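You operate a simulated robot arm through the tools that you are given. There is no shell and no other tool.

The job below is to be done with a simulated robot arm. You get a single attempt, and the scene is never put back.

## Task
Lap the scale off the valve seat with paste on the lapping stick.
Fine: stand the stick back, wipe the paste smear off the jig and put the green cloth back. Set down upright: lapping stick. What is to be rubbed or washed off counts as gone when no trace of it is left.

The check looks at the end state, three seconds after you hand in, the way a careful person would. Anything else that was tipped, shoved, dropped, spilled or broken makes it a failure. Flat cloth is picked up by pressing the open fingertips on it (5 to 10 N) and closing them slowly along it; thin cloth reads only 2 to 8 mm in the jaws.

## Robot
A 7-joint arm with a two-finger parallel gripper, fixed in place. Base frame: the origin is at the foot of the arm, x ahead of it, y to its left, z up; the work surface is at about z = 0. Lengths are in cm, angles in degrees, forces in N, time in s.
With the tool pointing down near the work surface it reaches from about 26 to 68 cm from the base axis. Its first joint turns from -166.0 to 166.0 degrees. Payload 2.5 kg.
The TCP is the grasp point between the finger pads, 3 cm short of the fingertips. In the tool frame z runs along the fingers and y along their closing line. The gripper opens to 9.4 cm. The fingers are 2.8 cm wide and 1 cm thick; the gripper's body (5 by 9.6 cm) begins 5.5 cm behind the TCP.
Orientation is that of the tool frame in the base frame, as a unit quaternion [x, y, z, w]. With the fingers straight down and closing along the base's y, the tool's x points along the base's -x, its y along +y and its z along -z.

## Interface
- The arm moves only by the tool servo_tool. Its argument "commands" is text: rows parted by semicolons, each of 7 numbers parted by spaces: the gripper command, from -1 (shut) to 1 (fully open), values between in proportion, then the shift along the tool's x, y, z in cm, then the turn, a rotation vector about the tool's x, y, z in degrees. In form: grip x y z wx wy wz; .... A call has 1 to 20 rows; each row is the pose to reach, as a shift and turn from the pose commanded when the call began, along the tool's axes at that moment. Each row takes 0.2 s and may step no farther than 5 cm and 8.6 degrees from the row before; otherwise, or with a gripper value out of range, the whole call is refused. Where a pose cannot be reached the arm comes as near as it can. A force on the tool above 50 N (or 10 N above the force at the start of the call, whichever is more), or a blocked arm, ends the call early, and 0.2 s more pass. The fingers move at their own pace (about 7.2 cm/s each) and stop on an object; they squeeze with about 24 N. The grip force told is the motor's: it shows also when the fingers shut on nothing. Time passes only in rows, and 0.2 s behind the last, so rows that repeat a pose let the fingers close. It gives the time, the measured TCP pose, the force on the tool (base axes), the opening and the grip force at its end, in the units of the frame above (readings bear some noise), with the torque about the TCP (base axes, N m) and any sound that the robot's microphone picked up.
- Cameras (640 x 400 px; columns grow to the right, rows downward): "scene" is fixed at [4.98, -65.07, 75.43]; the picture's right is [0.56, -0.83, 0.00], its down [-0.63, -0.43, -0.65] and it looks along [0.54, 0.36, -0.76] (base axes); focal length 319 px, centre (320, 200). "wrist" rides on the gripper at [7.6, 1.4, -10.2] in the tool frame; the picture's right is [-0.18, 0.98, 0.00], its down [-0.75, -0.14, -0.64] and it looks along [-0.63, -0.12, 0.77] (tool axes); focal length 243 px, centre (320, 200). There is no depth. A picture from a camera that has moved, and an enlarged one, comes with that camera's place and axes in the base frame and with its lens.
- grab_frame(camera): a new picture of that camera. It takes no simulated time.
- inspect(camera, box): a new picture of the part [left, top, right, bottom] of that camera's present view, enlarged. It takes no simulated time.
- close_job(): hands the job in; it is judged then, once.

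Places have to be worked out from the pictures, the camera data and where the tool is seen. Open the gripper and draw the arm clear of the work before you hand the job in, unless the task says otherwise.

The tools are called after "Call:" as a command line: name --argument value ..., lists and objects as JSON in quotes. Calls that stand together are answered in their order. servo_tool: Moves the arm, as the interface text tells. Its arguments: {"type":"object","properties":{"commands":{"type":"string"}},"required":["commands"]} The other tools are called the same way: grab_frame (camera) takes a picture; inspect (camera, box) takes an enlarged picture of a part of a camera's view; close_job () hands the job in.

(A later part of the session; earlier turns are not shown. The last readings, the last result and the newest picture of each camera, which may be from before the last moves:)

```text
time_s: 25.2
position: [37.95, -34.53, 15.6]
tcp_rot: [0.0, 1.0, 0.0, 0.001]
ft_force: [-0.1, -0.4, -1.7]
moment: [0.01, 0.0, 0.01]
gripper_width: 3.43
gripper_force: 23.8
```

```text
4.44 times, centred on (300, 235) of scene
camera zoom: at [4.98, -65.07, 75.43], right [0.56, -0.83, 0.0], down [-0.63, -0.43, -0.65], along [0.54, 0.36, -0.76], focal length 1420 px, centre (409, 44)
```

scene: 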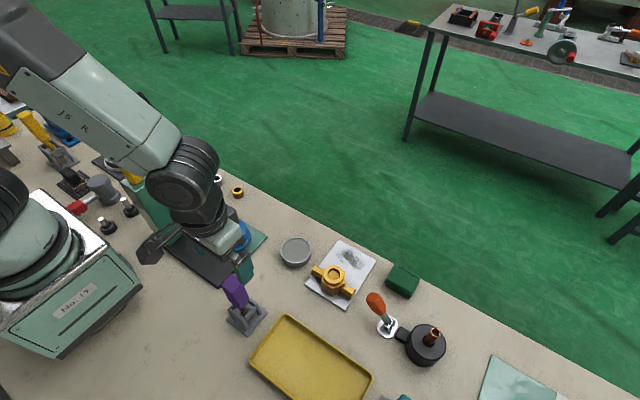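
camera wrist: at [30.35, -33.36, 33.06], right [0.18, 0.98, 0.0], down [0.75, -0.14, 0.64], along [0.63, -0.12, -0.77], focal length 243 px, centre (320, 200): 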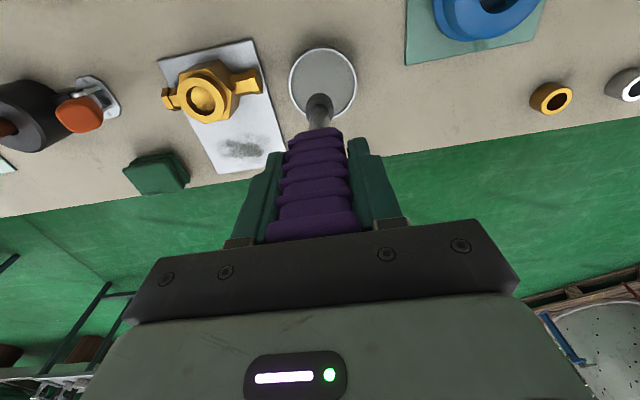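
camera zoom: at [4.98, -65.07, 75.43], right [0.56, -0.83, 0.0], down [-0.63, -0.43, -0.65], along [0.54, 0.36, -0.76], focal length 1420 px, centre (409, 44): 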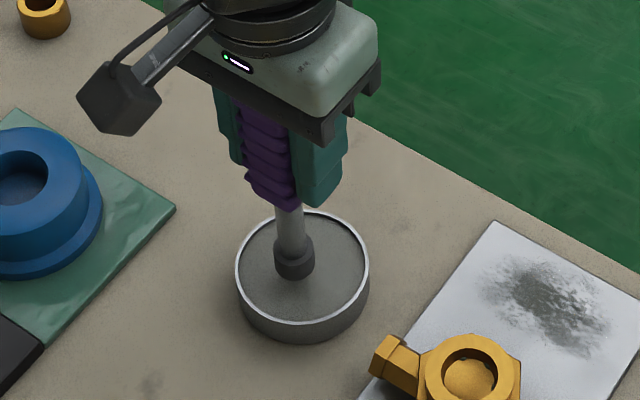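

The head is close to the paste and well centred. I'll lower in small steps and watch the force.

Call:
servo_tool --commands "-1 0 0 0.3 0 0 0; -1 0 0 0.6 0 0 0; -1 0 0 0.9 0 0 0; -1 0 0 0.9 0 0 0"

Call:
inspect --camera "scene" --box '[250, 190, 350, 280]'

```text
time_s: 26.2
position: [38.08, -34.55, 14.58]
tcp_rot: [0.0, 1.0, -0.001, 0.0]
ft_force: [0.3, 0.6, -2.1]
moment: [-0.03, -0.01, 0.0]
gripper_width: 3.41
gripper_force: 24.4
```

```text
4.44 times, centred on (300, 235) of scene
camera zoom: at [4.98, -65.07, 75.43], right [0.56, -0.83, 0.0], down [-0.63, -0.43, -0.65], along [0.54, 0.36, -0.76], focal length 1420 px, centre (409, 44)
```

zoom: 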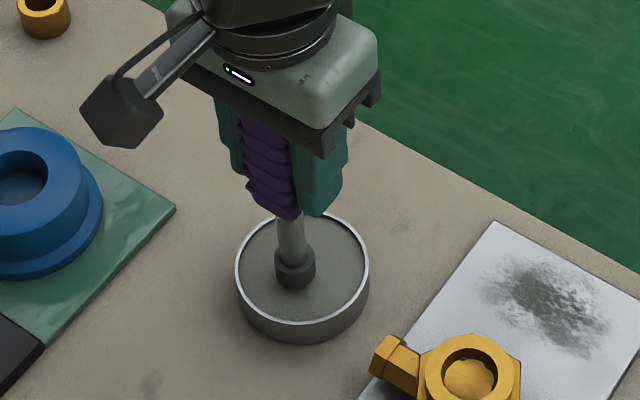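

There's no contact yet, as the reading is only the stick's weight. Lowering further in 0.25 cm steps.

Call:
servo_tool --commands "-1 0 0 0.25 0 0 0; -1 0 0 0.5 0 0 0; -1 0 0 0.5 0 0 0"

Call:
inspect --camera "scene" --box '[260, 200, 340, 280]'

Call:
inspect --camera "wrist" --box '[260, 50, 380, 150]'

```text
time_s: 27.0
position: [38.19, -34.64, 14.42]
tcp_rot: [0.0, 1.0, -0.002, 0.003]
ft_force: [-0.5, 9.0, 37.7]
moment: [1.04, -0.06, -0.01]
gripper_width: 3.44
gripper_force: 24.0
```

```text
5.00 times, centred on (300, 240) of scene
camera zoom: at [4.98, -65.07, 75.43], right [0.56, -0.83, 0.0], down [-0.63, -0.43, -0.65], along [0.54, 0.36, -0.76], focal length 1597 px, centre (420, 0)
```

zoom: 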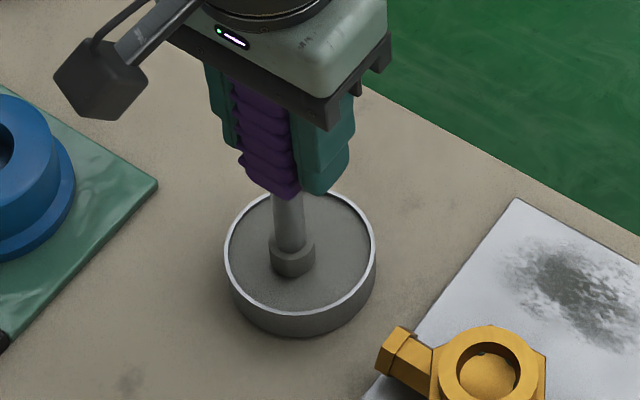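

```text
4.00 times, centred on (320, 100) of wrist
camera zoom: at [30.53, -33.24, 24.56], right [0.18, 0.98, 0.0], down [0.75, -0.14, 0.65], along [0.63, -0.12, -0.76], focal length 970 px, centre (320, 600)
```

zoom: 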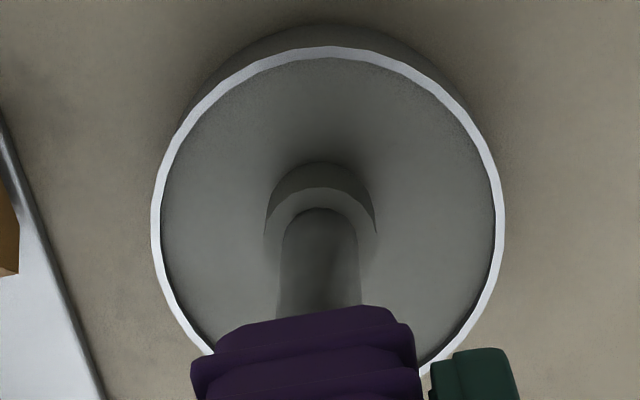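

Contact came at TCP z of about 14.45 with a stiff 38 N, and the head now looks coated. I'll back off straight up and inspect it.

Call:
servo_tool --commands "-1 0 0 -0.4 0 0 0; -1 0 0 -1 0 0 0; -1 0 0 -2.5 0 0 0; -1 0 0 -5 0 0 0; -1 0 0 -8 0 0 0; -1 0 0 -8 0 0 0"

Call:
inspect --camera "scene" --box '[250, 160, 350, 280]'

Call:
inspect --camera "wrist" --box '[240, 40, 400, 180]'

```text
time_s: 28.4
position: [38.08, -34.57, 22.15]
tcp_rot: [0.0, 1.0, 0.0, 0.0]
ft_force: [0.7, 0.6, -0.2]
moment: [-0.01, -0.01, 0.01]
gripper_width: 3.41
gripper_force: 24.1
```

```text
3.33 times, centred on (300, 220) of scene
camera zoom: at [4.98, -65.07, 75.43], right [0.56, -0.83, 0.0], down [-0.63, -0.43, -0.65], along [0.54, 0.36, -0.76], focal length 1065 px, centre (387, 133)
```

zoom: 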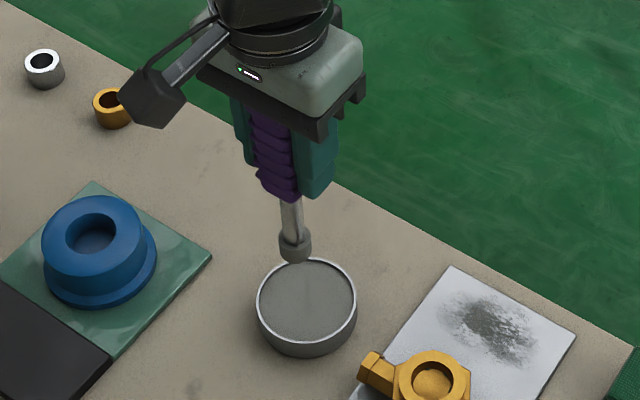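

```text
2.86 times, centred on (320, 110) of wrist
camera zoom: at [30.45, -33.32, 32.44], right [0.18, 0.98, 0.0], down [0.75, -0.14, 0.64], along [0.63, -0.12, -0.77], focal length 693 px, centre (320, 457)
```

zoom: 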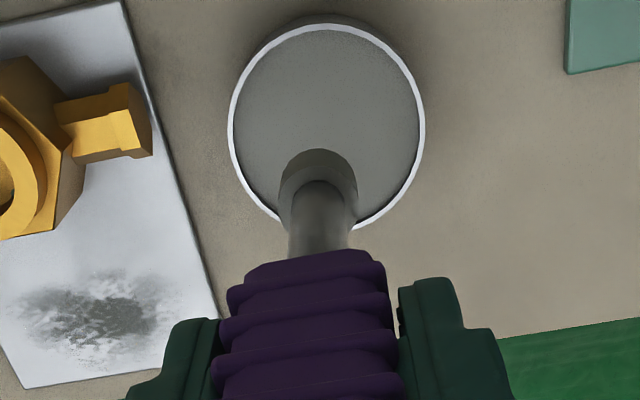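

The head is paste-coated and still straight in the grip. I'll carry it at height over to the valve bore, estimated at (37.1, -47.6).

Call:
servo_tool --commands "-1 0.2 -2 0 0 0 0; -1 0.4 -5 0 0 0 0; -1 0.6 -8 0 0 0 0; -1 0.8 -11 0 0 0 0; -1 1 -13 0 0 0 0; -1 1 -13 0 0 0 0"

Call:
inspect --camera "wrist" --box '[240, 40, 400, 180]'

Call:
inspect --camera "scene" --box '[280, 190, 400, 320]'

```text
time_s: 29.8
position: [37.1, -47.34, 22.19]
tcp_rot: [0.0, 1.0, 0.0, 0.0]
ft_force: [0.2, -0.5, -2.1]
moment: [-0.01, -0.02, 0.01]
gripper_width: 3.4
gripper_force: 24.1
```

```text
2.86 times, centred on (320, 110) of wrist
camera zoom: at [29.38, -46.11, 32.49], right [0.18, 0.98, 0.0], down [0.75, -0.14, 0.64], along [0.63, -0.12, -0.77], focal length 693 px, centre (320, 457)
```

zoom: 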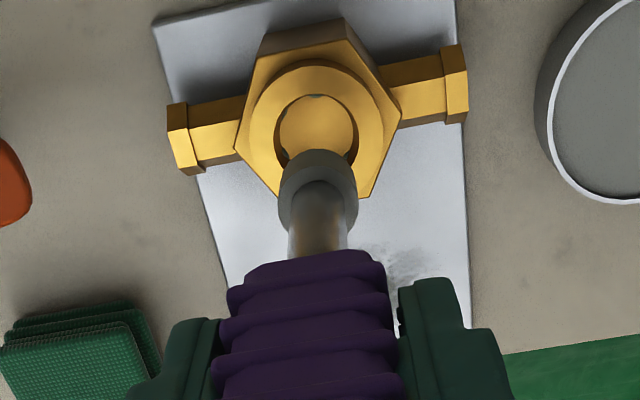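

```text
3.08 times, centred on (340, 255) of scene
camera zoom: at [4.98, -65.07, 75.43], right [0.56, -0.83, 0.0], down [-0.63, -0.43, -0.65], along [0.54, 0.36, -0.76], focal length 983 px, centre (258, 31)
```

zoom: 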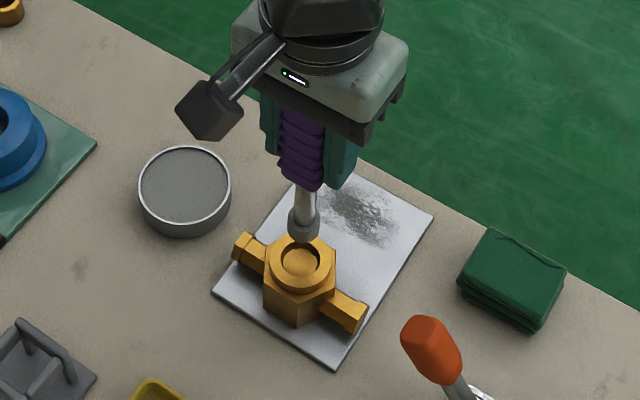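

From this view the bore is about 0.25 cm nearer in x than the head. I'll correct for that and lower to just above the rim to compare directly.

Call:
servo_tool --commands "-1 0.25 -0.1 1 0 0 0; -1 0.25 -0.1 2 0 0 0; -1 0.25 -0.1 3 0 0 0; -1 0.25 -0.1 4 0 0 0; -1 0.25 -0.1 4 0 0 0"

Call:
inspect --camera "wrist" --box '[240, 40, 400, 180]'

Call:
inspect --camera "scene" --box '[300, 220, 380, 310]'

```text
time_s: 31.0
position: [36.65, -47.72, 18.22]
tcp_rot: [0.0, 1.0, -0.001, 0.0]
ft_force: [-0.5, 0.0, -2.5]
moment: [-0.01, 0.01, -0.02]
gripper_width: 3.43
gripper_force: 24.4
```

```text
2.86 times, centred on (320, 110) of wrist
camera zoom: at [29.03, -46.22, 28.4], right [0.18, 0.98, 0.0], down [0.75, -0.14, 0.64], along [0.63, -0.12, -0.77], focal length 693 px, centre (320, 457)
```

zoom: 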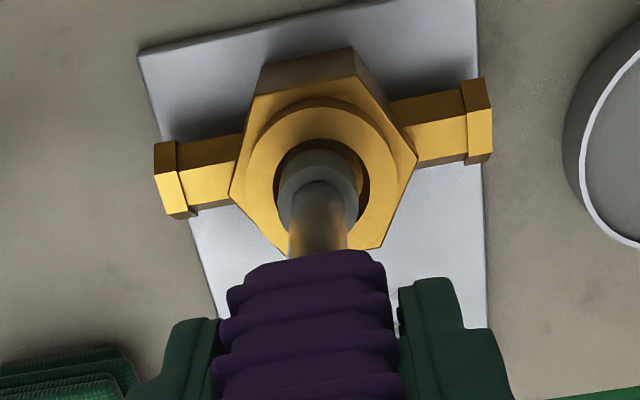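

```text
4.44 times, centred on (340, 265) of scene
camera zoom: at [4.98, -65.07, 75.43], right [0.56, -0.83, 0.0], down [-0.63, -0.43, -0.65], along [0.54, 0.36, -0.76], focal length 1420 px, centre (231, -89)
```

zoom: 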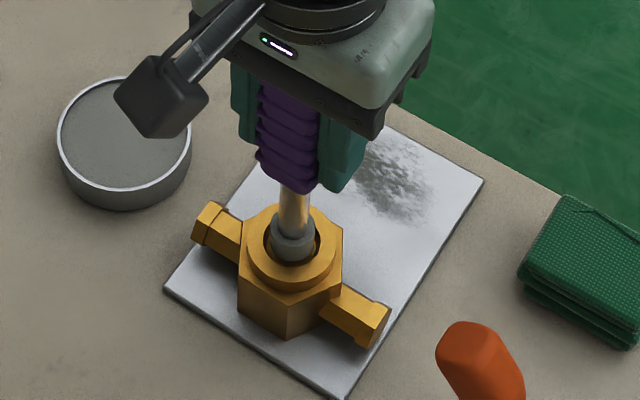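

The head is nearly over the bore. I'll zoom in further to pin down the rim height and offset before going in.

Call:
inspect --camera "scene" --box '[335, 245, 385, 300]'

Call:
inspect --camera "scene" --box '[310, 240, 360, 300]'

Call:
inspect --camera "wrist" --box '[280, 60, 360, 130]'

```text
7.27 times, centred on (360, 272) of scene
camera zoom: at [4.98, -65.07, 75.43], right [0.56, -0.83, 0.0], down [-0.63, -0.43, -0.65], along [0.54, 0.36, -0.76], focal length 2323 px, centre (29, -327)
```

zoom: 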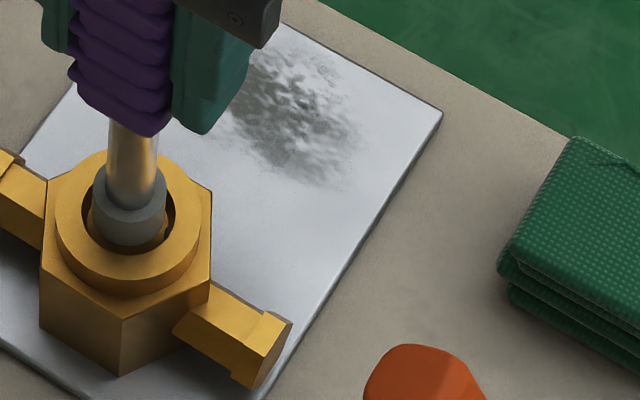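

```text
6.67 times, centred on (335, 270) of scene
camera zoom: at [4.98, -65.07, 75.43], right [0.56, -0.83, 0.0], down [-0.63, -0.43, -0.65], along [0.54, 0.36, -0.76], focal length 2129 px, centre (220, -267)
```

zoom: 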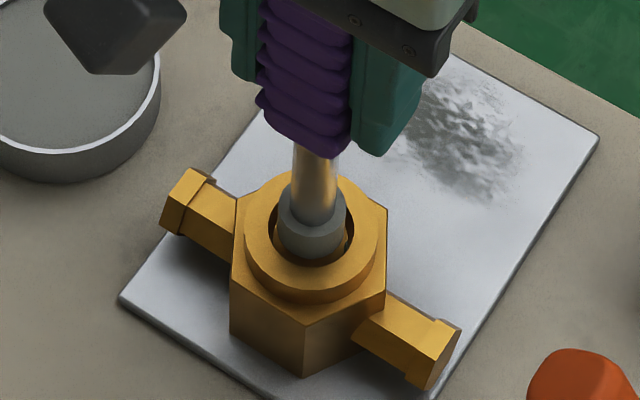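

```text
5.71 times, centred on (320, 95) of wrist
camera zoom: at [29.03, -46.22, 28.4], right [0.18, 0.98, 0.0], down [0.75, -0.14, 0.64], along [0.63, -0.12, -0.77], focal length 1386 px, centre (320, 800)
```

zoom: 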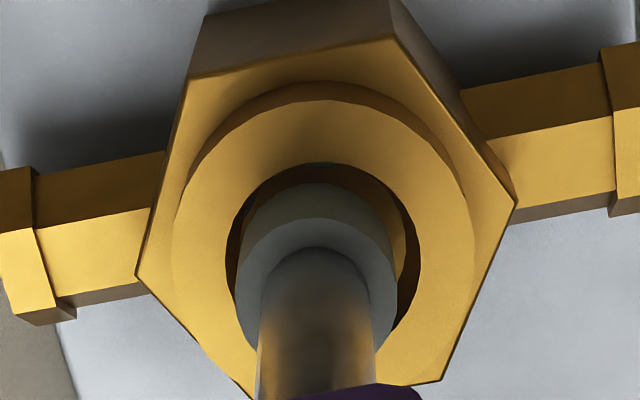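

The rim sits at about z 5.2, with the head bottom at about z 6. Both cameras suggest a shift of about +0.2 in x and +0.1 in y. I'll apply that and lower slightly, then check again.

Call:
servo_tool --commands "-1 -0.2 0.1 0 0 0 0; -1 -0.2 0.1 0.3 0 0 0; -1 -0.2 0.1 0.6 0 0 0; -1 -0.2 0.1 0.6 0 0 0"

Call:
inspect --camera "scene" --box '[310, 240, 360, 300]'

Call:
inspect --camera "wrist" --box '[280, 60, 360, 130]'

```text
time_s: 32.0
position: [36.92, -47.51, 17.47]
tcp_rot: [0.0, 1.0, -0.001, -0.001]
ft_force: [0.1, -0.2, -1.4]
moment: [-0.02, 0.01, -0.03]
gripper_width: 3.41
gripper_force: 24.1
```

```text
6.67 times, centred on (335, 270) of scene
camera zoom: at [4.98, -65.07, 75.43], right [0.56, -0.83, 0.0], down [-0.63, -0.43, -0.65], along [0.54, 0.36, -0.76], focal length 2129 px, centre (220, -267)
```

zoom: 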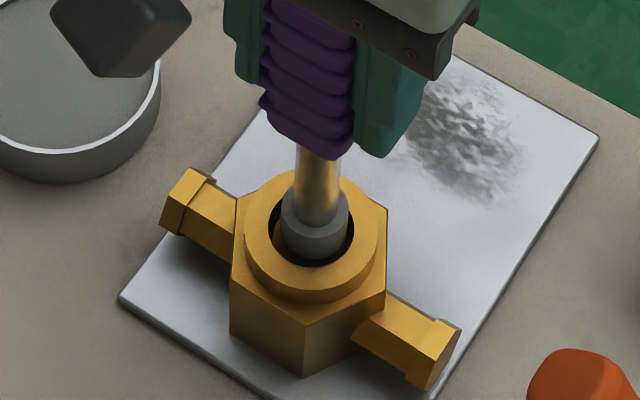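

```text
5.71 times, centred on (320, 95) of wrist
camera zoom: at [29.31, -46.17, 27.82], right [0.18, 0.98, 0.0], down [0.75, -0.14, 0.64], along [0.63, -0.12, -0.77], focal length 1386 px, centre (320, 800)
```

zoom: 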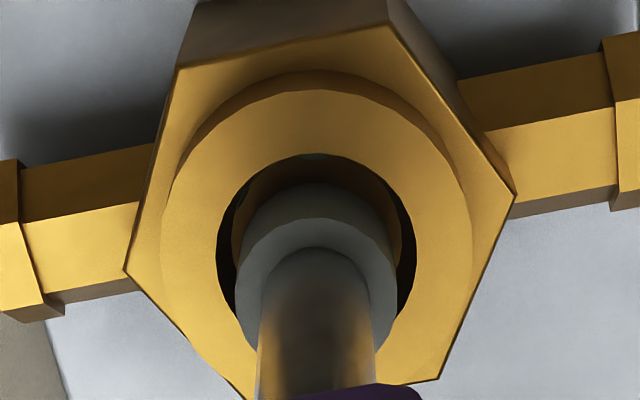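

The head is centred in the bore within about 0.1 cm. Lowering into it gently while watching the force.

Call:
servo_tool --commands "-1 0.07 0.03 0.15 0 0 0; -1 0.07 0.03 0.3 0 0 0; -1 0.07 0.03 0.45 0 0 0; -1 0.07 0.03 0.6 0 0 0; -1 0.07 0.03 0.6 0 0 0"

```text
time_s: 33.2
position: [36.82, -47.61, 16.94]
tcp_rot: [0.0, 1.0, -0.001, 0.0]
ft_force: [-5.6, 6.1, 21.4]
moment: [0.69, 0.5, 0.04]
gripper_width: 3.41
gripper_force: 23.8
```

There's contact at TCP z of 16.94 with 21 N down and about 6 N to the side. I'll look at what is touching.

Call:
inspect --camera "scene" --box '[310, 240, 360, 300]'

Call:
inspect --camera "wrist" --box '[280, 60, 360, 130]'

```text
6.67 times, centred on (335, 270) of scene
camera zoom: at [4.98, -65.07, 75.43], right [0.56, -0.83, 0.0], down [-0.63, -0.43, -0.65], along [0.54, 0.36, -0.76], focal length 2129 px, centre (220, -267)
```

zoom: 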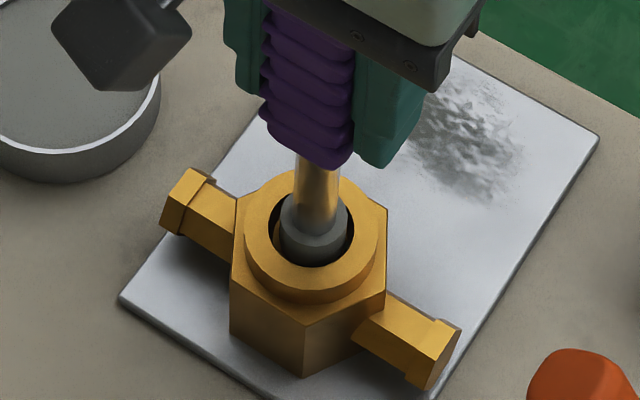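

```text
5.71 times, centred on (320, 95) of wrist
camera zoom: at [29.25, -46.21, 27.28], right [0.18, 0.98, 0.0], down [0.75, -0.14, 0.64], along [0.63, -0.12, -0.77], focal length 1386 px, centre (320, 800)
```

zoom: 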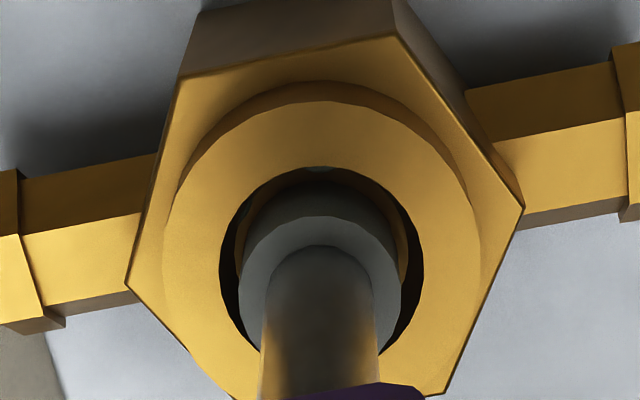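

The head is down inside the bore on the seat and scale. Now I'll lap with small circles of about 0.3 cm radius at this pressure.

Call:
servo_tool --commands "-1 0.15 0 0 0 0 0; -1 0.3 0 0 0 0 0; -1 0.21 0.21 0 0 0 4; -1 0 0.3 0 0 0 8; -1 -0.21 0.21 0 0 0 12; -1 -0.3 0 0 0 0 8; -1 -0.21 -0.21 0 0 0 4; -1 0 -0.3 0 0 0 0; -1 0.21 -0.21 0 0 0 -4; -1 0.3 0 0 0 0 -8; -1 0.21 0.21 0 0 0 -12; -1 0 0.3 0 0 0 -8; -1 -0.21 0.21 0 0 0 -4; -1 -0.3 0 0 0 0 0; -1 -0.21 -0.21 0 0 0 4; -1 0 -0.3 0 0 0 4; -1 0.21 -0.21 0 0 0 0; -1 0.3 0 0 0 0 0; -1 0.15 0 0 0 0 0; -1 0 0 0 0 0 0"

Call:
inspect --camera "wrist" --box '[280, 60, 360, 130]'

Call:
inspect --camera "scene" --box '[310, 240, 360, 300]'

```text
time_s: 37.4
position: [36.74, -47.5, 16.9]
tcp_rot: [0.001, 1.0, -0.001, -0.001]
ft_force: [0.6, 0.3, -1.5]
moment: [0.05, 0.0, 0.01]
gripper_width: 3.41
gripper_force: 24.2
```

```text
5.71 times, centred on (320, 95) of wrist
camera zoom: at [29.15, -46.2, 27.19], right [0.19, 0.98, 0.0], down [0.75, -0.14, 0.64], along [0.63, -0.12, -0.77], focal length 1386 px, centre (320, 800)
```

zoom: 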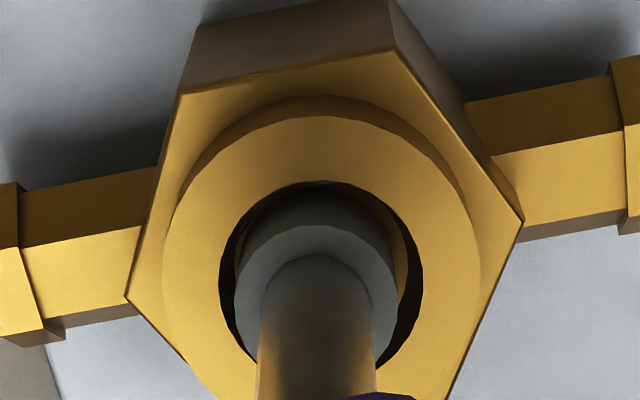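

```text
6.67 times, centred on (335, 270) of scene
camera zoom: at [4.98, -65.07, 75.43], right [0.56, -0.83, 0.0], down [-0.63, -0.43, -0.65], along [0.54, 0.36, -0.76], focal length 2129 px, centre (220, -267)
```

zoom: 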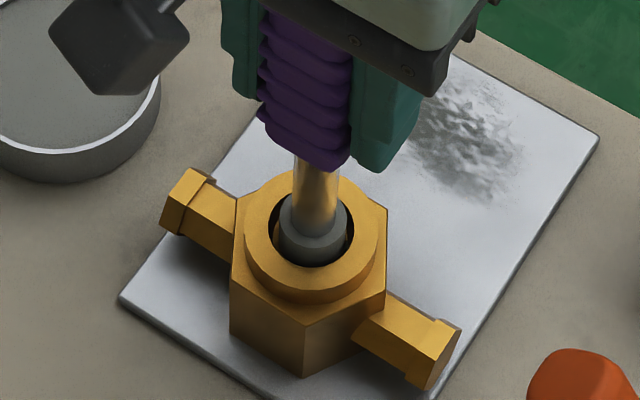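

The contact force dropped to zero and the lump visible at the bore's near edge is gone, so the scale is wearing away. I'll lower until contact is felt again.

Call:
servo_tool --commands "-1 0 0 0.1 0 0 0; -1 0 0 0.2 0 0 0; -1 0 0 0.2 0 0 0"

```text
time_s: 38.2
position: [36.98, -47.51, 16.91]
tcp_rot: [0.0, 1.0, -0.001, 0.0]
ft_force: [-3.0, 1.0, 8.6]
moment: [0.11, 0.27, 0.02]
gripper_width: 3.4
gripper_force: 24.3
```

Contact again at about 10 N. Running another set of lapping circles, a little wider.

Call:
servo_tool --commands "-1 0.15 0 0.03 0 0 0; -1 0.33 0 0.05 0 0 0; -1 0.23 0.23 0.05 0 0 -4; -1 0 0.33 0.05 0 0 -8; -1 -0.23 0.23 0.05 0 0 -12; -1 -0.33 0 0.05 0 0 -8; -1 -0.23 -0.23 0.05 0 0 -4; -1 0 -0.33 0.05 0 0 0; -1 0.23 -0.23 0.05 0 0 4; -1 0.33 0 0.05 0 0 8; -1 0.23 0.23 0.05 0 0 12; -1 0 0.33 0.05 0 0 8; -1 -0.23 0.23 0.05 0 0 4; -1 -0.33 0 0.05 0 0 0; -1 -0.23 -0.23 0.05 0 0 0; -1 0 -0.33 0.05 0 0 0; -1 0.23 -0.23 0.05 0 0 0; -1 0.33 0 0.05 0 0 0; -1 0.15 0 0.05 0 0 0; -1 0 0 0.05 0 0 0"

Call:
inspect --camera "wrist" --box '[280, 60, 360, 130]'

```text
time_s: 42.4
position: [36.81, -47.56, 16.66]
tcp_rot: [0.001, 1.0, 0.001, -0.002]
ft_force: [-0.4, -0.6, -1.7]
moment: [-0.04, -0.01, 0.02]
gripper_width: 3.44
gripper_force: 24.3
```

```text
5.71 times, centred on (320, 95) of wrist
camera zoom: at [29.2, -46.18, 26.96], right [0.19, 0.98, 0.0], down [0.75, -0.14, 0.64], along [0.63, -0.12, -0.77], focal length 1386 px, centre (320, 800)
```

zoom: 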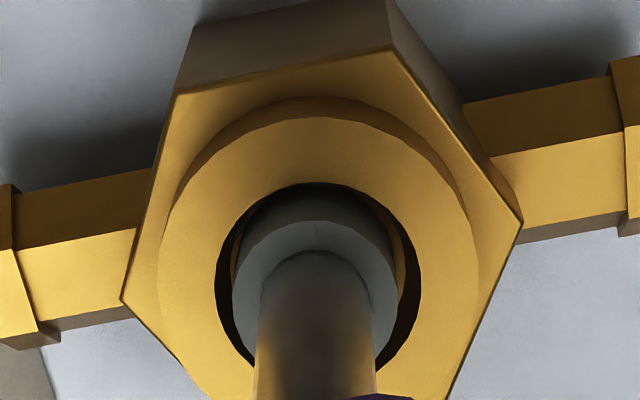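

Contact was lost again, so more material has come off. I'll lift the stick clear and inspect the seat.

Call:
servo_tool --commands "-1 0 0 -1 0 0 0; -1 0 0 -2.5 0 0 0; -1 0 0 -5 0 0 0; -1 2 0 -6 0 0 0; -1 5 0 -6 0 0 0; -1 5 0 -6 0 0 0"

Call:
grab_frame --camera "wrist"

Call:
inspect --camera "scene" --box '[310, 240, 360, 300]'

```text
time_s: 43.8
position: [31.7, -47.37, 22.82]
tcp_rot: [0.0, 1.0, -0.001, 0.0]
ft_force: [0.1, -0.5, -2.4]
moment: [0.0, 0.02, -0.03]
gripper_width: 3.41
gripper_force: 24.0
```

```text
taken
camera wrist: at [24.17, -46.08, 32.93], right [0.18, 0.98, 0.0], down [0.75, -0.14, 0.64], along [0.63, -0.12, -0.77], focal length 243 px, centre (320, 200)
```

wrist: 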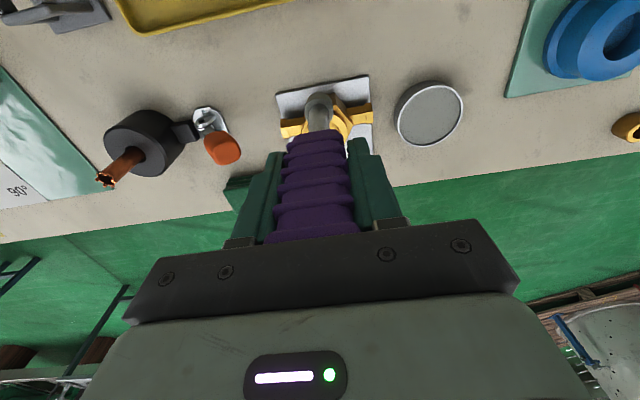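

```text
6.67 times, centred on (335, 270) of scene
camera zoom: at [4.98, -65.07, 75.43], right [0.56, -0.83, 0.0], down [-0.63, -0.43, -0.65], along [0.54, 0.36, -0.76], focal length 2129 px, centre (220, -267)
```

zoom: 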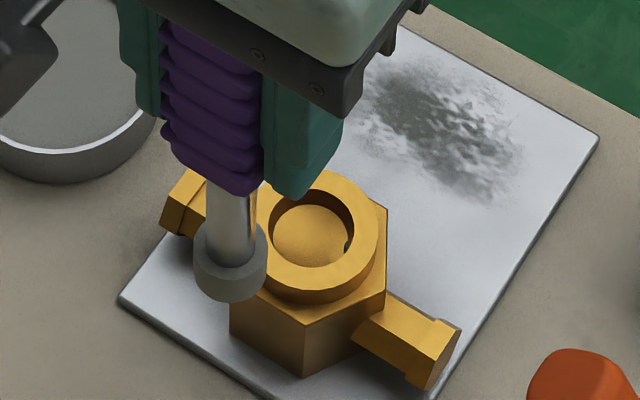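

One lump is still visible at the right side of the bore. I'll move the stick out past the valve so the wrist camera can look straight down into the bore.

Call:
servo_tool --commands "-1 -3 0 0 0 0 0; -1 -6 0 0 0 0 0; -1 -9 0 0 0 0 0; -1 -9 0 0 0 0 0"

Call:
inspect --camera "wrist" --box '[270, 0, 370, 90]'

Call:
inspect --camera "scene" --box '[310, 240, 360, 300]'

```text
time_s: 44.8
position: [40.89, -47.47, 22.72]
tcp_rot: [0.001, 1.0, 0.0, 0.0]
ft_force: [0.9, -0.7, -1.4]
moment: [-0.03, 0.01, -0.05]
gripper_width: 3.43
gripper_force: 24.2
```

```text
4.44 times, centred on (320, 45) of wrist
camera zoom: at [33.3, -46.07, 32.88], right [0.19, 0.98, 0.0], down [0.75, -0.14, 0.64], along [0.63, -0.12, -0.77], focal length 1078 px, centre (320, 889)
```

zoom: 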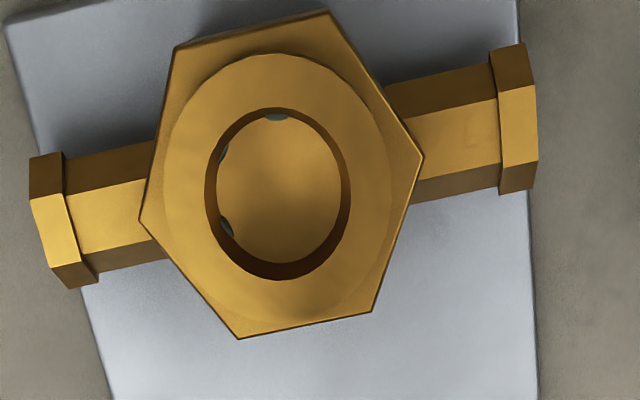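

```text
6.67 times, centred on (335, 270) of scene
camera zoom: at [4.98, -65.07, 75.43], right [0.56, -0.83, 0.0], down [-0.63, -0.43, -0.65], along [0.54, 0.36, -0.76], focal length 2129 px, centre (220, -267)
```

zoom: 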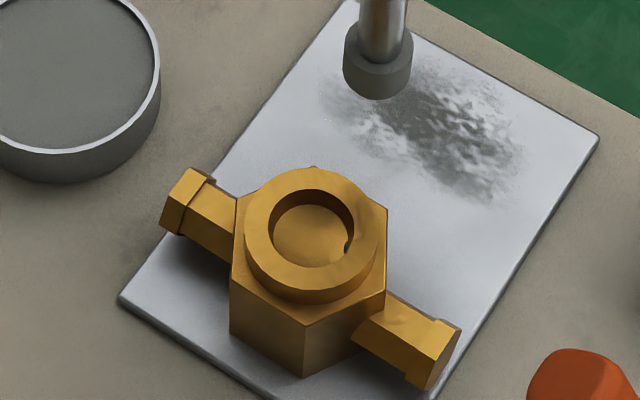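

Three lumps remain on the -x and -y side, so my circles were biased to the other side. The bore centre is about (36.55, -47.65). I'll go back in with the centre shifted by (-0.2, -0.13).

Call:
servo_tool --commands "-1 2.1 -0.07 0 0 0 0; -1 4.2 -0.13 0 0 0 0; -1 4.2 -0.13 2 0 0 0; -1 4.2 -0.13 4 0 0 0; -1 4.2 -0.13 5 0 0 0; -1 4.2 -0.13 5 0 0 0"

Call:
inspect --camera "wrist" --box '[280, 60, 360, 130]'

Call:
inspect --camera "scene" --box '[310, 240, 360, 300]'

```text
time_s: 46.2
position: [36.56, -47.71, 17.68]
tcp_rot: [0.0, 1.0, -0.001, 0.0]
ft_force: [-3.2, 4.3, 10.8]
moment: [0.53, 0.55, -0.08]
gripper_width: 3.43
gripper_force: 23.7
```

```text
5.71 times, centred on (320, 95) of wrist
camera zoom: at [28.93, -46.36, 28.09], right [0.18, 0.98, 0.0], down [0.75, -0.14, 0.64], along [0.63, -0.12, -0.77], focal length 1386 px, centre (320, 800)
```

zoom: 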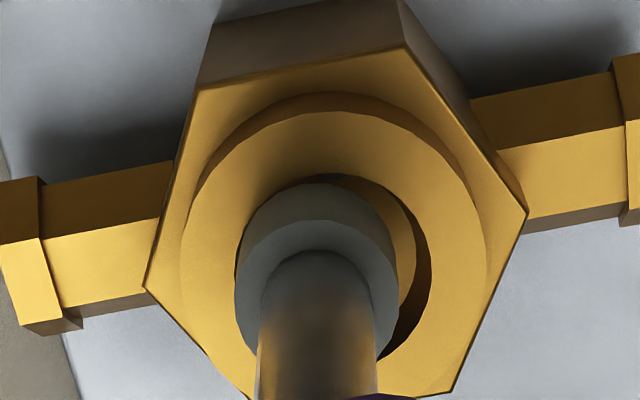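

```text
6.67 times, centred on (335, 270) of scene
camera zoom: at [4.98, -65.07, 75.43], right [0.56, -0.83, 0.0], down [-0.63, -0.43, -0.65], along [0.54, 0.36, -0.76], focal length 2129 px, centre (220, -267)
```

zoom: 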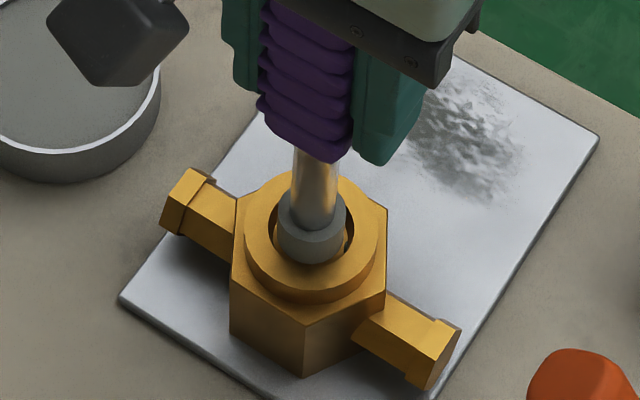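

The head is resting on the rim edge, so I over-shifted. The images say the true centre is about +0.27 in both x and y from here. I'll raise, shift and go back down.

Call:
servo_tool --commands "-1 0 0 -0.4 0 0 0; -1 -0.25 0.27 -0.4 0 0 0; -1 -0.25 0.27 -0.1 0 0 0; -1 -0.25 0.27 0.2 0 0 0; -1 -0.25 0.27 0.4 0 0 0; -1 -0.25 0.27 0.4 0 0 0"

Call:
inspect --camera "wrist" --box '[280, 60, 360, 130]'

Call:
inspect --camera "scene" --box '[310, 240, 360, 300]'

```text
time_s: 47.6
position: [36.86, -47.47, 17.26]
tcp_rot: [0.0, 1.0, -0.001, 0.001]
ft_force: [0.2, 0.1, -1.3]
moment: [-0.02, 0.03, -0.01]
gripper_width: 3.38
gripper_force: 24.7
```

```text
5.71 times, centred on (320, 95) of wrist
camera zoom: at [29.21, -46.11, 27.61], right [0.18, 0.98, 0.0], down [0.75, -0.14, 0.64], along [0.63, -0.12, -0.77], focal length 1386 px, centre (320, 800)
```

zoom: 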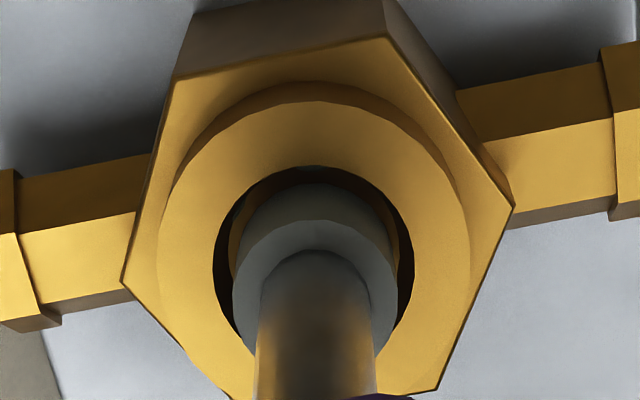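

```text
6.67 times, centred on (335, 270) of scene
camera zoom: at [4.98, -65.07, 75.43], right [0.56, -0.83, 0.0], down [-0.63, -0.43, -0.65], along [0.54, 0.36, -0.76], focal length 2129 px, centre (220, -267)
```

zoom: 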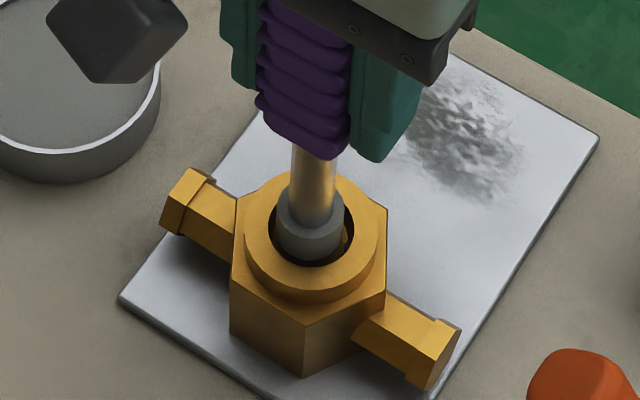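

The head is now centred in the bore. I'll continue down slowly to find contact.

Call:
servo_tool --commands "-1 -0.06 -0.03 0.2 0 0 0; -1 -0.06 -0.03 0.4 0 0 0; -1 -0.06 -0.03 0.5 0 0 0; -1 -0.06 -0.03 0.6 0 0 0; -1 -0.06 -0.03 0.6 0 0 0"

```text
time_s: 48.8
position: [36.96, -47.4, 16.75]
tcp_rot: [0.0, 1.0, 0.0, 0.0]
ft_force: [-0.4, -0.1, -0.8]
moment: [0.01, -0.03, 0.01]
gripper_width: 3.41
gripper_force: 24.1
```

No contact yet at the previous level. Lowering 0.3 cm more in small steps.

Call:
servo_tool --commands "-1 0 0 0.1 0 0 0; -1 0 0 0.2 0 0 0; -1 0 0 0.2 0 0 0"

```text
time_s: 49.6
position: [36.94, -47.46, 16.65]
tcp_rot: [0.0, 1.0, 0.0, 0.0]
ft_force: [-4.0, 4.9, 17.4]
moment: [0.64, 0.42, 0.03]
gripper_width: 3.4
gripper_force: 24.3
```

Contact at about 19 N. Running the lapping circles again with a slight bias toward -x and -y, where lumps remain.

Call:
servo_tool --commands "-1 0.15 0 0 0 0 0; -1 0.35 -0.05 0 0 0 0; -1 0.26 -0.26 0 0 0 5; -1 0.05 -0.38 0 0 0 10; -1 -0.2 -0.26 0 0 0 5; -1 -0.28 -0.05 0 0 0 0; -1 -0.2 0.2 0 0 0 -5; -1 0.05 0.28 0 0 0 -10; -1 0.26 0.2 0 0 0 -5; -1 0.35 -0.05 0 0 0 0; -1 0.28 -0.26 0 0 0 5; -1 0.05 -0.38 0 0 0 10; -1 -0.2 -0.26 0 0 0 5; -1 0.05 -0.38 0 0 0 0; -1 0.28 -0.26 0 0 0 -5; -1 0.36 0 0 0 0 -10; -1 0.28 -0.26 0 0 0 -5; -1 0.05 -0.36 0 0 0 0; -1 0 -0.15 0 0 0 0; -1 0 0 0 0 0 0"

Call:
inspect --camera "wrist" --box '[280, 60, 360, 130]'

```text
time_s: 53.8
position: [36.99, -47.56, 16.63]
tcp_rot: [0.001, 1.0, -0.002, 0.002]
ft_force: [-0.5, -1.2, 0.2]
moment: [-0.22, 0.03, -0.03]
gripper_width: 3.42
gripper_force: 23.9
```

```text
5.71 times, centred on (320, 95) of wrist
camera zoom: at [29.39, -46.16, 26.77], right [0.19, 0.98, 0.0], down [0.75, -0.14, 0.64], along [0.63, -0.12, -0.77], focal length 1386 px, centre (320, 800)
```

zoom: 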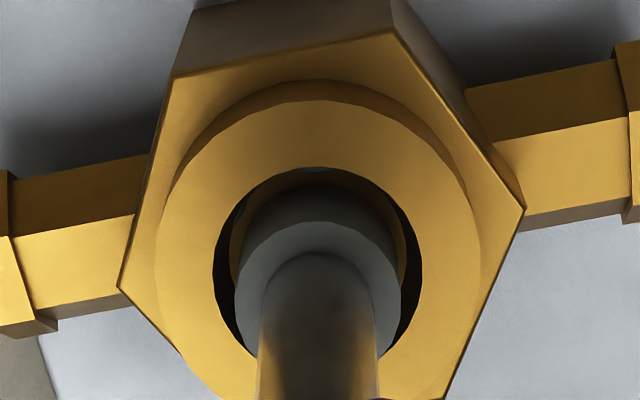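

The contact force has dropped again. I'll lift and look straight into the bore.

Call:
servo_tool --commands "-1 0 0 -1 0 0 0; -1 0 0 -3 0 0 0; -1 0 0 -5.5 0 0 0; -1 -2 0 -6 0 0 0; -1 -4 0 -6 0 0 0; -1 -4 0 -6 0 0 0"

Call:
inspect --camera "wrist" --box '[270, 0, 370, 90]'

Call:
inspect --camera "scene" --box '[310, 240, 360, 300]'

```text
time_s: 55.2
position: [41.17, -47.5, 22.48]
tcp_rot: [-0.001, 1.0, -0.001, 0.0]
ft_force: [-1.0, -0.8, -2.0]
moment: [0.01, -0.02, 0.01]
gripper_width: 3.4
gripper_force: 24.1
```

```text
4.44 times, centred on (320, 45) of wrist
camera zoom: at [33.45, -46.03, 32.79], right [0.18, 0.98, 0.0], down [0.75, -0.14, 0.64], along [0.63, -0.12, -0.77], focal length 1078 px, centre (320, 889)
```

zoom: 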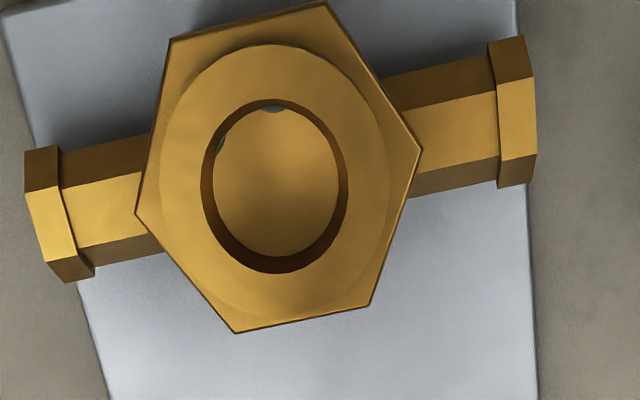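

```text
6.67 times, centred on (335, 270) of scene
camera zoom: at [4.98, -65.07, 75.43], right [0.56, -0.83, 0.0], down [-0.63, -0.43, -0.65], along [0.54, 0.36, -0.76], focal length 2129 px, centre (220, -267)
```

zoom: 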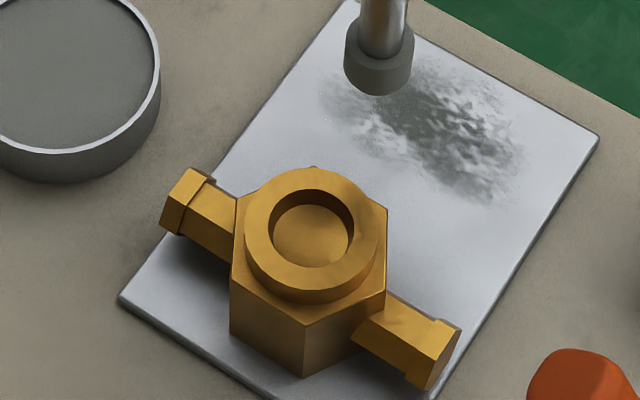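

Lump 3 is gone and two remain, at -x and at (-x,-y). I'll go back in and work that side with the stroke extended toward -x.

Call:
servo_tool --commands "-1 2 0 0 0 0 0; -1 4.08 0 0 0 0 0; -1 4.08 0 2.5 0 0 0; -1 4.08 0 4.5 0 0 0; -1 4.08 0 5.3 0 0 0; -1 4.08 0 5.6 0 0 0; -1 4.08 0 5.8 0 0 0; -1 4.08 0 5.8 0 0 0"

Call:
inspect --camera "wrist" --box '[280, 60, 360, 130]'

```text
time_s: 57.0
position: [36.88, -47.4, 16.72]
tcp_rot: [0.0, 1.0, -0.001, 0.0]
ft_force: [-0.4, -0.2, -2.5]
moment: [0.02, 0.0, -0.02]
gripper_width: 3.41
gripper_force: 23.9
```

```text
5.71 times, centred on (320, 95) of wrist
camera zoom: at [29.24, -46.02, 26.92], right [0.18, 0.98, 0.0], down [0.75, -0.14, 0.64], along [0.63, -0.12, -0.77], focal length 1386 px, centre (320, 800)
```

zoom: 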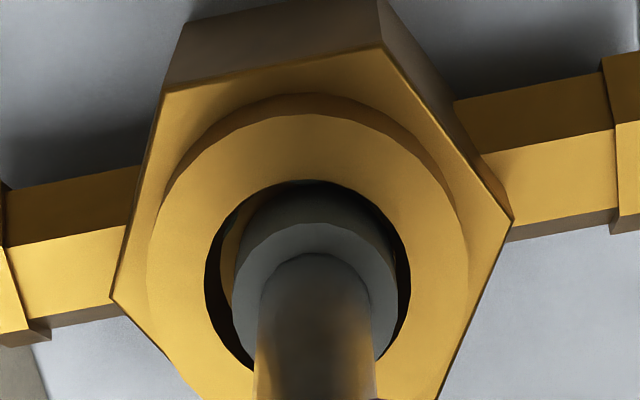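

The head is inside without contact. I'll shift toward -x and slightly -y, and lower to touch the remaining lumps.

Call:
servo_tool --commands "-1 0.1 -0.1 0 0 0 0; -1 0.25 -0.1 0 0 0 0; -1 0.25 -0.1 0.1 0 0 0; -1 0.25 -0.1 0.2 0 0 0; -1 0.25 -0.1 0.2 0 0 0"

```text
time_s: 58.2
position: [36.72, -47.51, 16.48]
tcp_rot: [0.0, 1.0, 0.0, 0.001]
ft_force: [8.4, 1.3, 7.3]
moment: [0.1, -0.8, 0.03]
gripper_width: 3.38
gripper_force: 23.9
```

The head now touches on the -x side (8 N sideways, about 9 N down). Rubbing back and forth there along y with small twists.

Call:
servo_tool --commands "-1 0 0.12 0 0 0 0; -1 -0.04 0.24 0 0 0 5; -1 0 0.12 0 0 0 0; -1 0.02 0 0 0 0 -5; -1 0 -0.12 0 0 0 -10; -1 -0.06 -0.24 0 0 0 -5; -1 0 -0.12 0 0 0 0; -1 0.03 0 0.03 0 0 5; -1 0 0.12 0.03 0 0 10; -1 -0.04 0.24 0.03 0 0 5; -1 0 0.12 0.03 0 0 0; -1 0.03 0 0.03 0 0 -5; -1 0 -0.12 0.03 0 0 -10; -1 -0.06 -0.24 0.03 0 0 -5; -1 0 -0.12 0.03 0 0 0; -1 0.03 0 0.03 0 0 0; -1 -0.05 0 0.03 0 0 0; -1 0.05 0 0.03 0 0 0; -1 -0.1 0 0.03 0 0 0; -1 -0.15 0 0 0 0 0"

Call:
inspect --camera "wrist" --box '[280, 60, 360, 130]'

```text
time_s: 62.4
position: [36.64, -47.63, 16.47]
tcp_rot: [0.0, 1.0, 0.0, -0.001]
ft_force: [0.0, 2.5, 6.5]
moment: [0.17, 0.02, -0.02]
gripper_width: 3.4
gripper_force: 24.1
```

```text
5.71 times, centred on (320, 95) of wrist
camera zoom: at [29.11, -46.19, 26.76], right [0.19, 0.98, 0.0], down [0.75, -0.14, 0.64], along [0.63, -0.12, -0.77], focal length 1386 px, centre (320, 800)
```

zoom: 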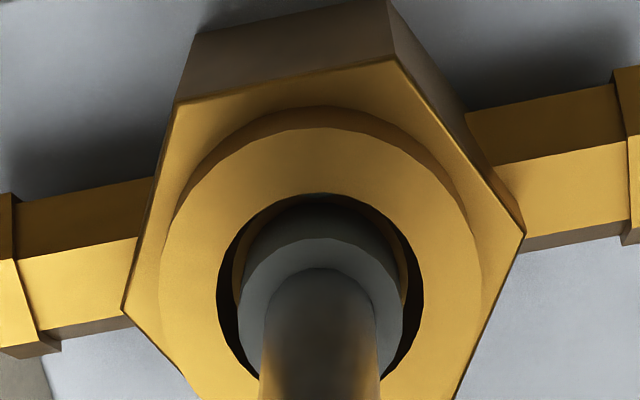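

The head seems slightly displaced in the image, by about 0.2 cm. I'll lift out and check both the seat and the stick.

Call:
servo_tool --commands "-1 -0.1 0 -0.5 0 0 0; -1 -0.1 0 -2 0 0 0; -1 -0.1 0 -4 0 0 0; -1 -0.1 0 -6 0 0 0; -1 -2 0 -6 0 0 0; -1 -4.2 0 -6 0 0 0; -1 -4.2 0 -6 0 0 0"

Call:
inspect --camera "wrist" --box '[270, 0, 370, 90]'

Call:
inspect --camera "wrist" --box '[240, 40, 400, 180]'

Call:
inspect --camera "scene" --box '[290, 170, 400, 300]'

```text
time_s: 64.0
position: [40.95, -47.57, 22.57]
tcp_rot: [0.001, 1.0, -0.002, 0.0]
ft_force: [0.0, -0.2, -1.8]
moment: [0.0, 0.05, 0.02]
gripper_width: 3.38
gripper_force: 24.0
```

```text
4.44 times, centred on (320, 45) of wrist
camera zoom: at [33.35, -46.28, 32.79], right [0.18, 0.98, 0.0], down [0.75, -0.14, 0.64], along [0.63, -0.12, -0.77], focal length 1078 px, centre (320, 889)
```

zoom: 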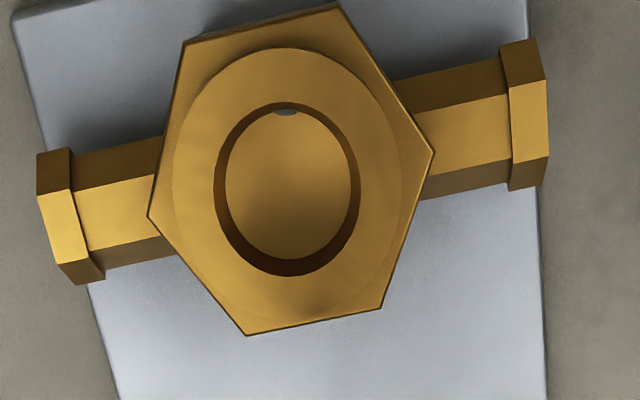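

```text
2.86 times, centred on (320, 110) of wrist
camera zoom: at [33.35, -46.28, 32.79], right [0.18, 0.98, 0.0], down [0.75, -0.14, 0.64], along [0.63, -0.12, -0.77], focal length 693 px, centre (320, 457)
```

zoom: 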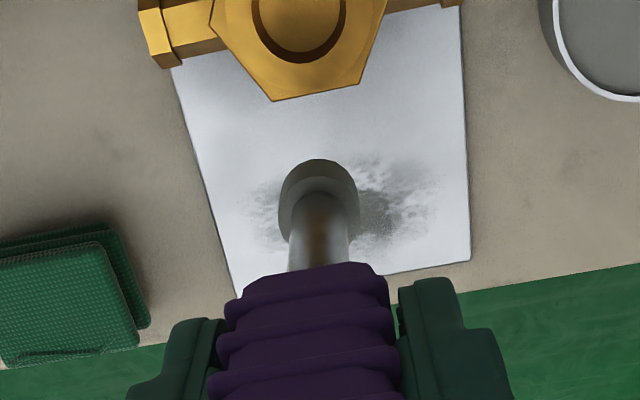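

```text
3.08 times, centred on (345, 235) of scene
camera zoom: at [4.98, -65.07, 75.43], right [0.56, -0.83, 0.0], down [-0.63, -0.43, -0.65], along [0.54, 0.36, -0.76], focal length 983 px, centre (243, 92)
```

zoom: 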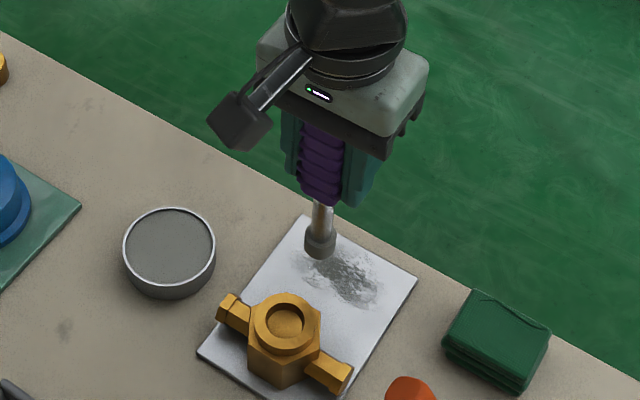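

Only the -x lump is left. The handle slid about 0.3 cm toward +x in the grip, which I'll allow for. This time I'll come down onto that lump from above, first checking alignment just over the rim.

Call:
servo_tool --commands "-1 2.3 0 0 0 0 0; -1 4.6 0.05 0 0 0 0; -1 4.6 0.05 2 0 0 0; -1 4.6 0.05 4 0 0 0; -1 4.6 0.05 4.5 0 0 0; -1 4.6 0.05 4.5 0 0 0"

Call:
inspect --camera "wrist" --box '[280, 60, 360, 130]'

Call:
inspect --camera "scene" --box '[310, 240, 360, 300]'

```text
time_s: 65.4
position: [36.32, -47.52, 18.06]
tcp_rot: [0.0, 1.0, -0.001, -0.001]
ft_force: [0.2, 0.6, -1.5]
moment: [0.01, -0.01, -0.02]
gripper_width: 3.42
gripper_force: 23.7
```

```text
5.71 times, centred on (320, 95) of wrist
camera zoom: at [28.74, -46.12, 28.3], right [0.18, 0.98, 0.0], down [0.75, -0.14, 0.64], along [0.63, -0.12, -0.77], focal length 1386 px, centre (320, 800)
```

zoom: 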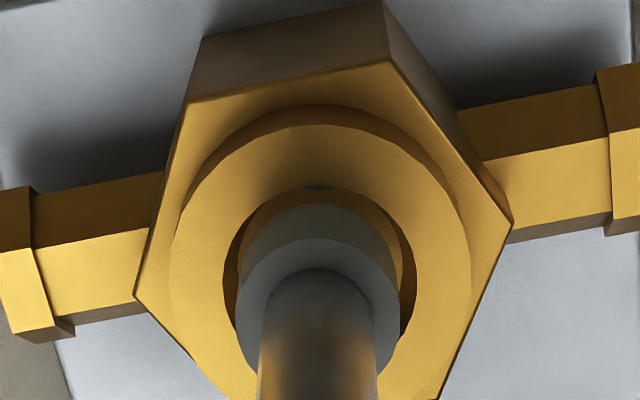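

```text
6.67 times, centred on (335, 270) of scene
camera zoom: at [4.98, -65.07, 75.43], right [0.56, -0.83, 0.0], down [-0.63, -0.43, -0.65], along [0.54, 0.36, -0.76], focal length 2129 px, centre (220, -267)
```

zoom: 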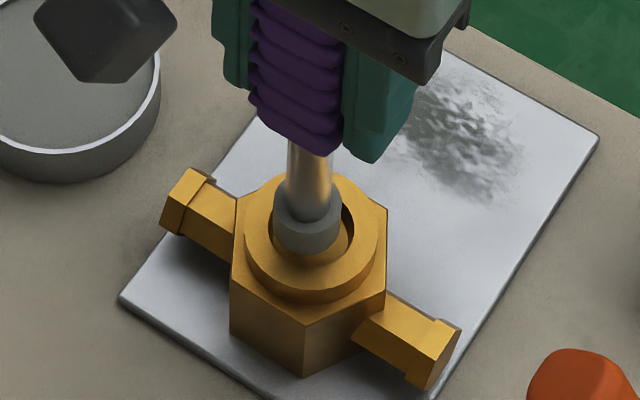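

The head is now biased toward the -x wall, right over the last lump, with a small gap to the rim. I'll nudge it slightly +x for clearance and lower until it touches.

Call:
servo_tool --commands "-1 -0.06 0 0.3 0 0 0; -1 -0.06 0 0.6 0 0 0; -1 -0.06 0 0.75 0 0 0; -1 -0.06 0 0.9 0 0 0; -1 -0.06 0 0.9 0 0 0"

Call:
inspect --camera "wrist" --box '[280, 60, 360, 130]'

```text
time_s: 66.6
position: [36.46, -47.4, 17.24]
tcp_rot: [0.0, 1.0, -0.002, 0.001]
ft_force: [2.6, -0.1, 0.3]
moment: [-0.05, -0.29, -0.01]
gripper_width: 3.41
gripper_force: 23.9
```

```text
5.71 times, centred on (320, 95) of wrist
camera zoom: at [28.87, -46.08, 27.43], right [0.18, 0.98, 0.0], down [0.75, -0.14, 0.64], along [0.63, -0.12, -0.77], focal length 1386 px, centre (320, 800)
```

zoom: 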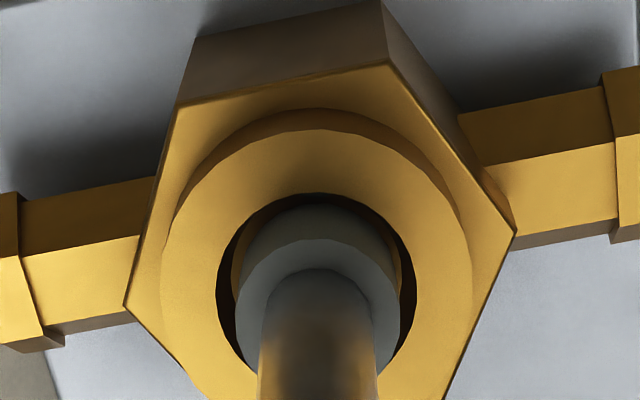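

There's light side contact with the -x wall. Continuing down in 0.1 cm steps toward the lump.

Call:
servo_tool --commands "-1 -0.03 0 0.1 0 0 0; -1 -0.03 0 0.2 0 0 0; -1 -0.03 0 0.3 0 0 0; -1 -0.03 0 0.3 0 0 0"

```text
time_s: 67.6
position: [36.52, -47.34, 16.91]
tcp_rot: [0.0, 1.0, -0.001, 0.0]
ft_force: [2.8, 0.5, 1.0]
moment: [-0.02, -0.31, -0.02]
gripper_width: 3.41
gripper_force: 24.1
```

Call:
servo_tool --commands "-1 0 0 0.1 0 0 0; -1 0 0 0.2 0 0 0; -1 0 0 0.2 0 0 0"

```text
time_s: 68.4
position: [36.52, -47.36, 16.6]
tcp_rot: [-0.001, 1.0, 0.0, 0.001]
ft_force: [3.3, 1.0, 1.1]
moment: [0.05, -0.27, 0.01]
gripper_width: 3.41
gripper_force: 23.7
```

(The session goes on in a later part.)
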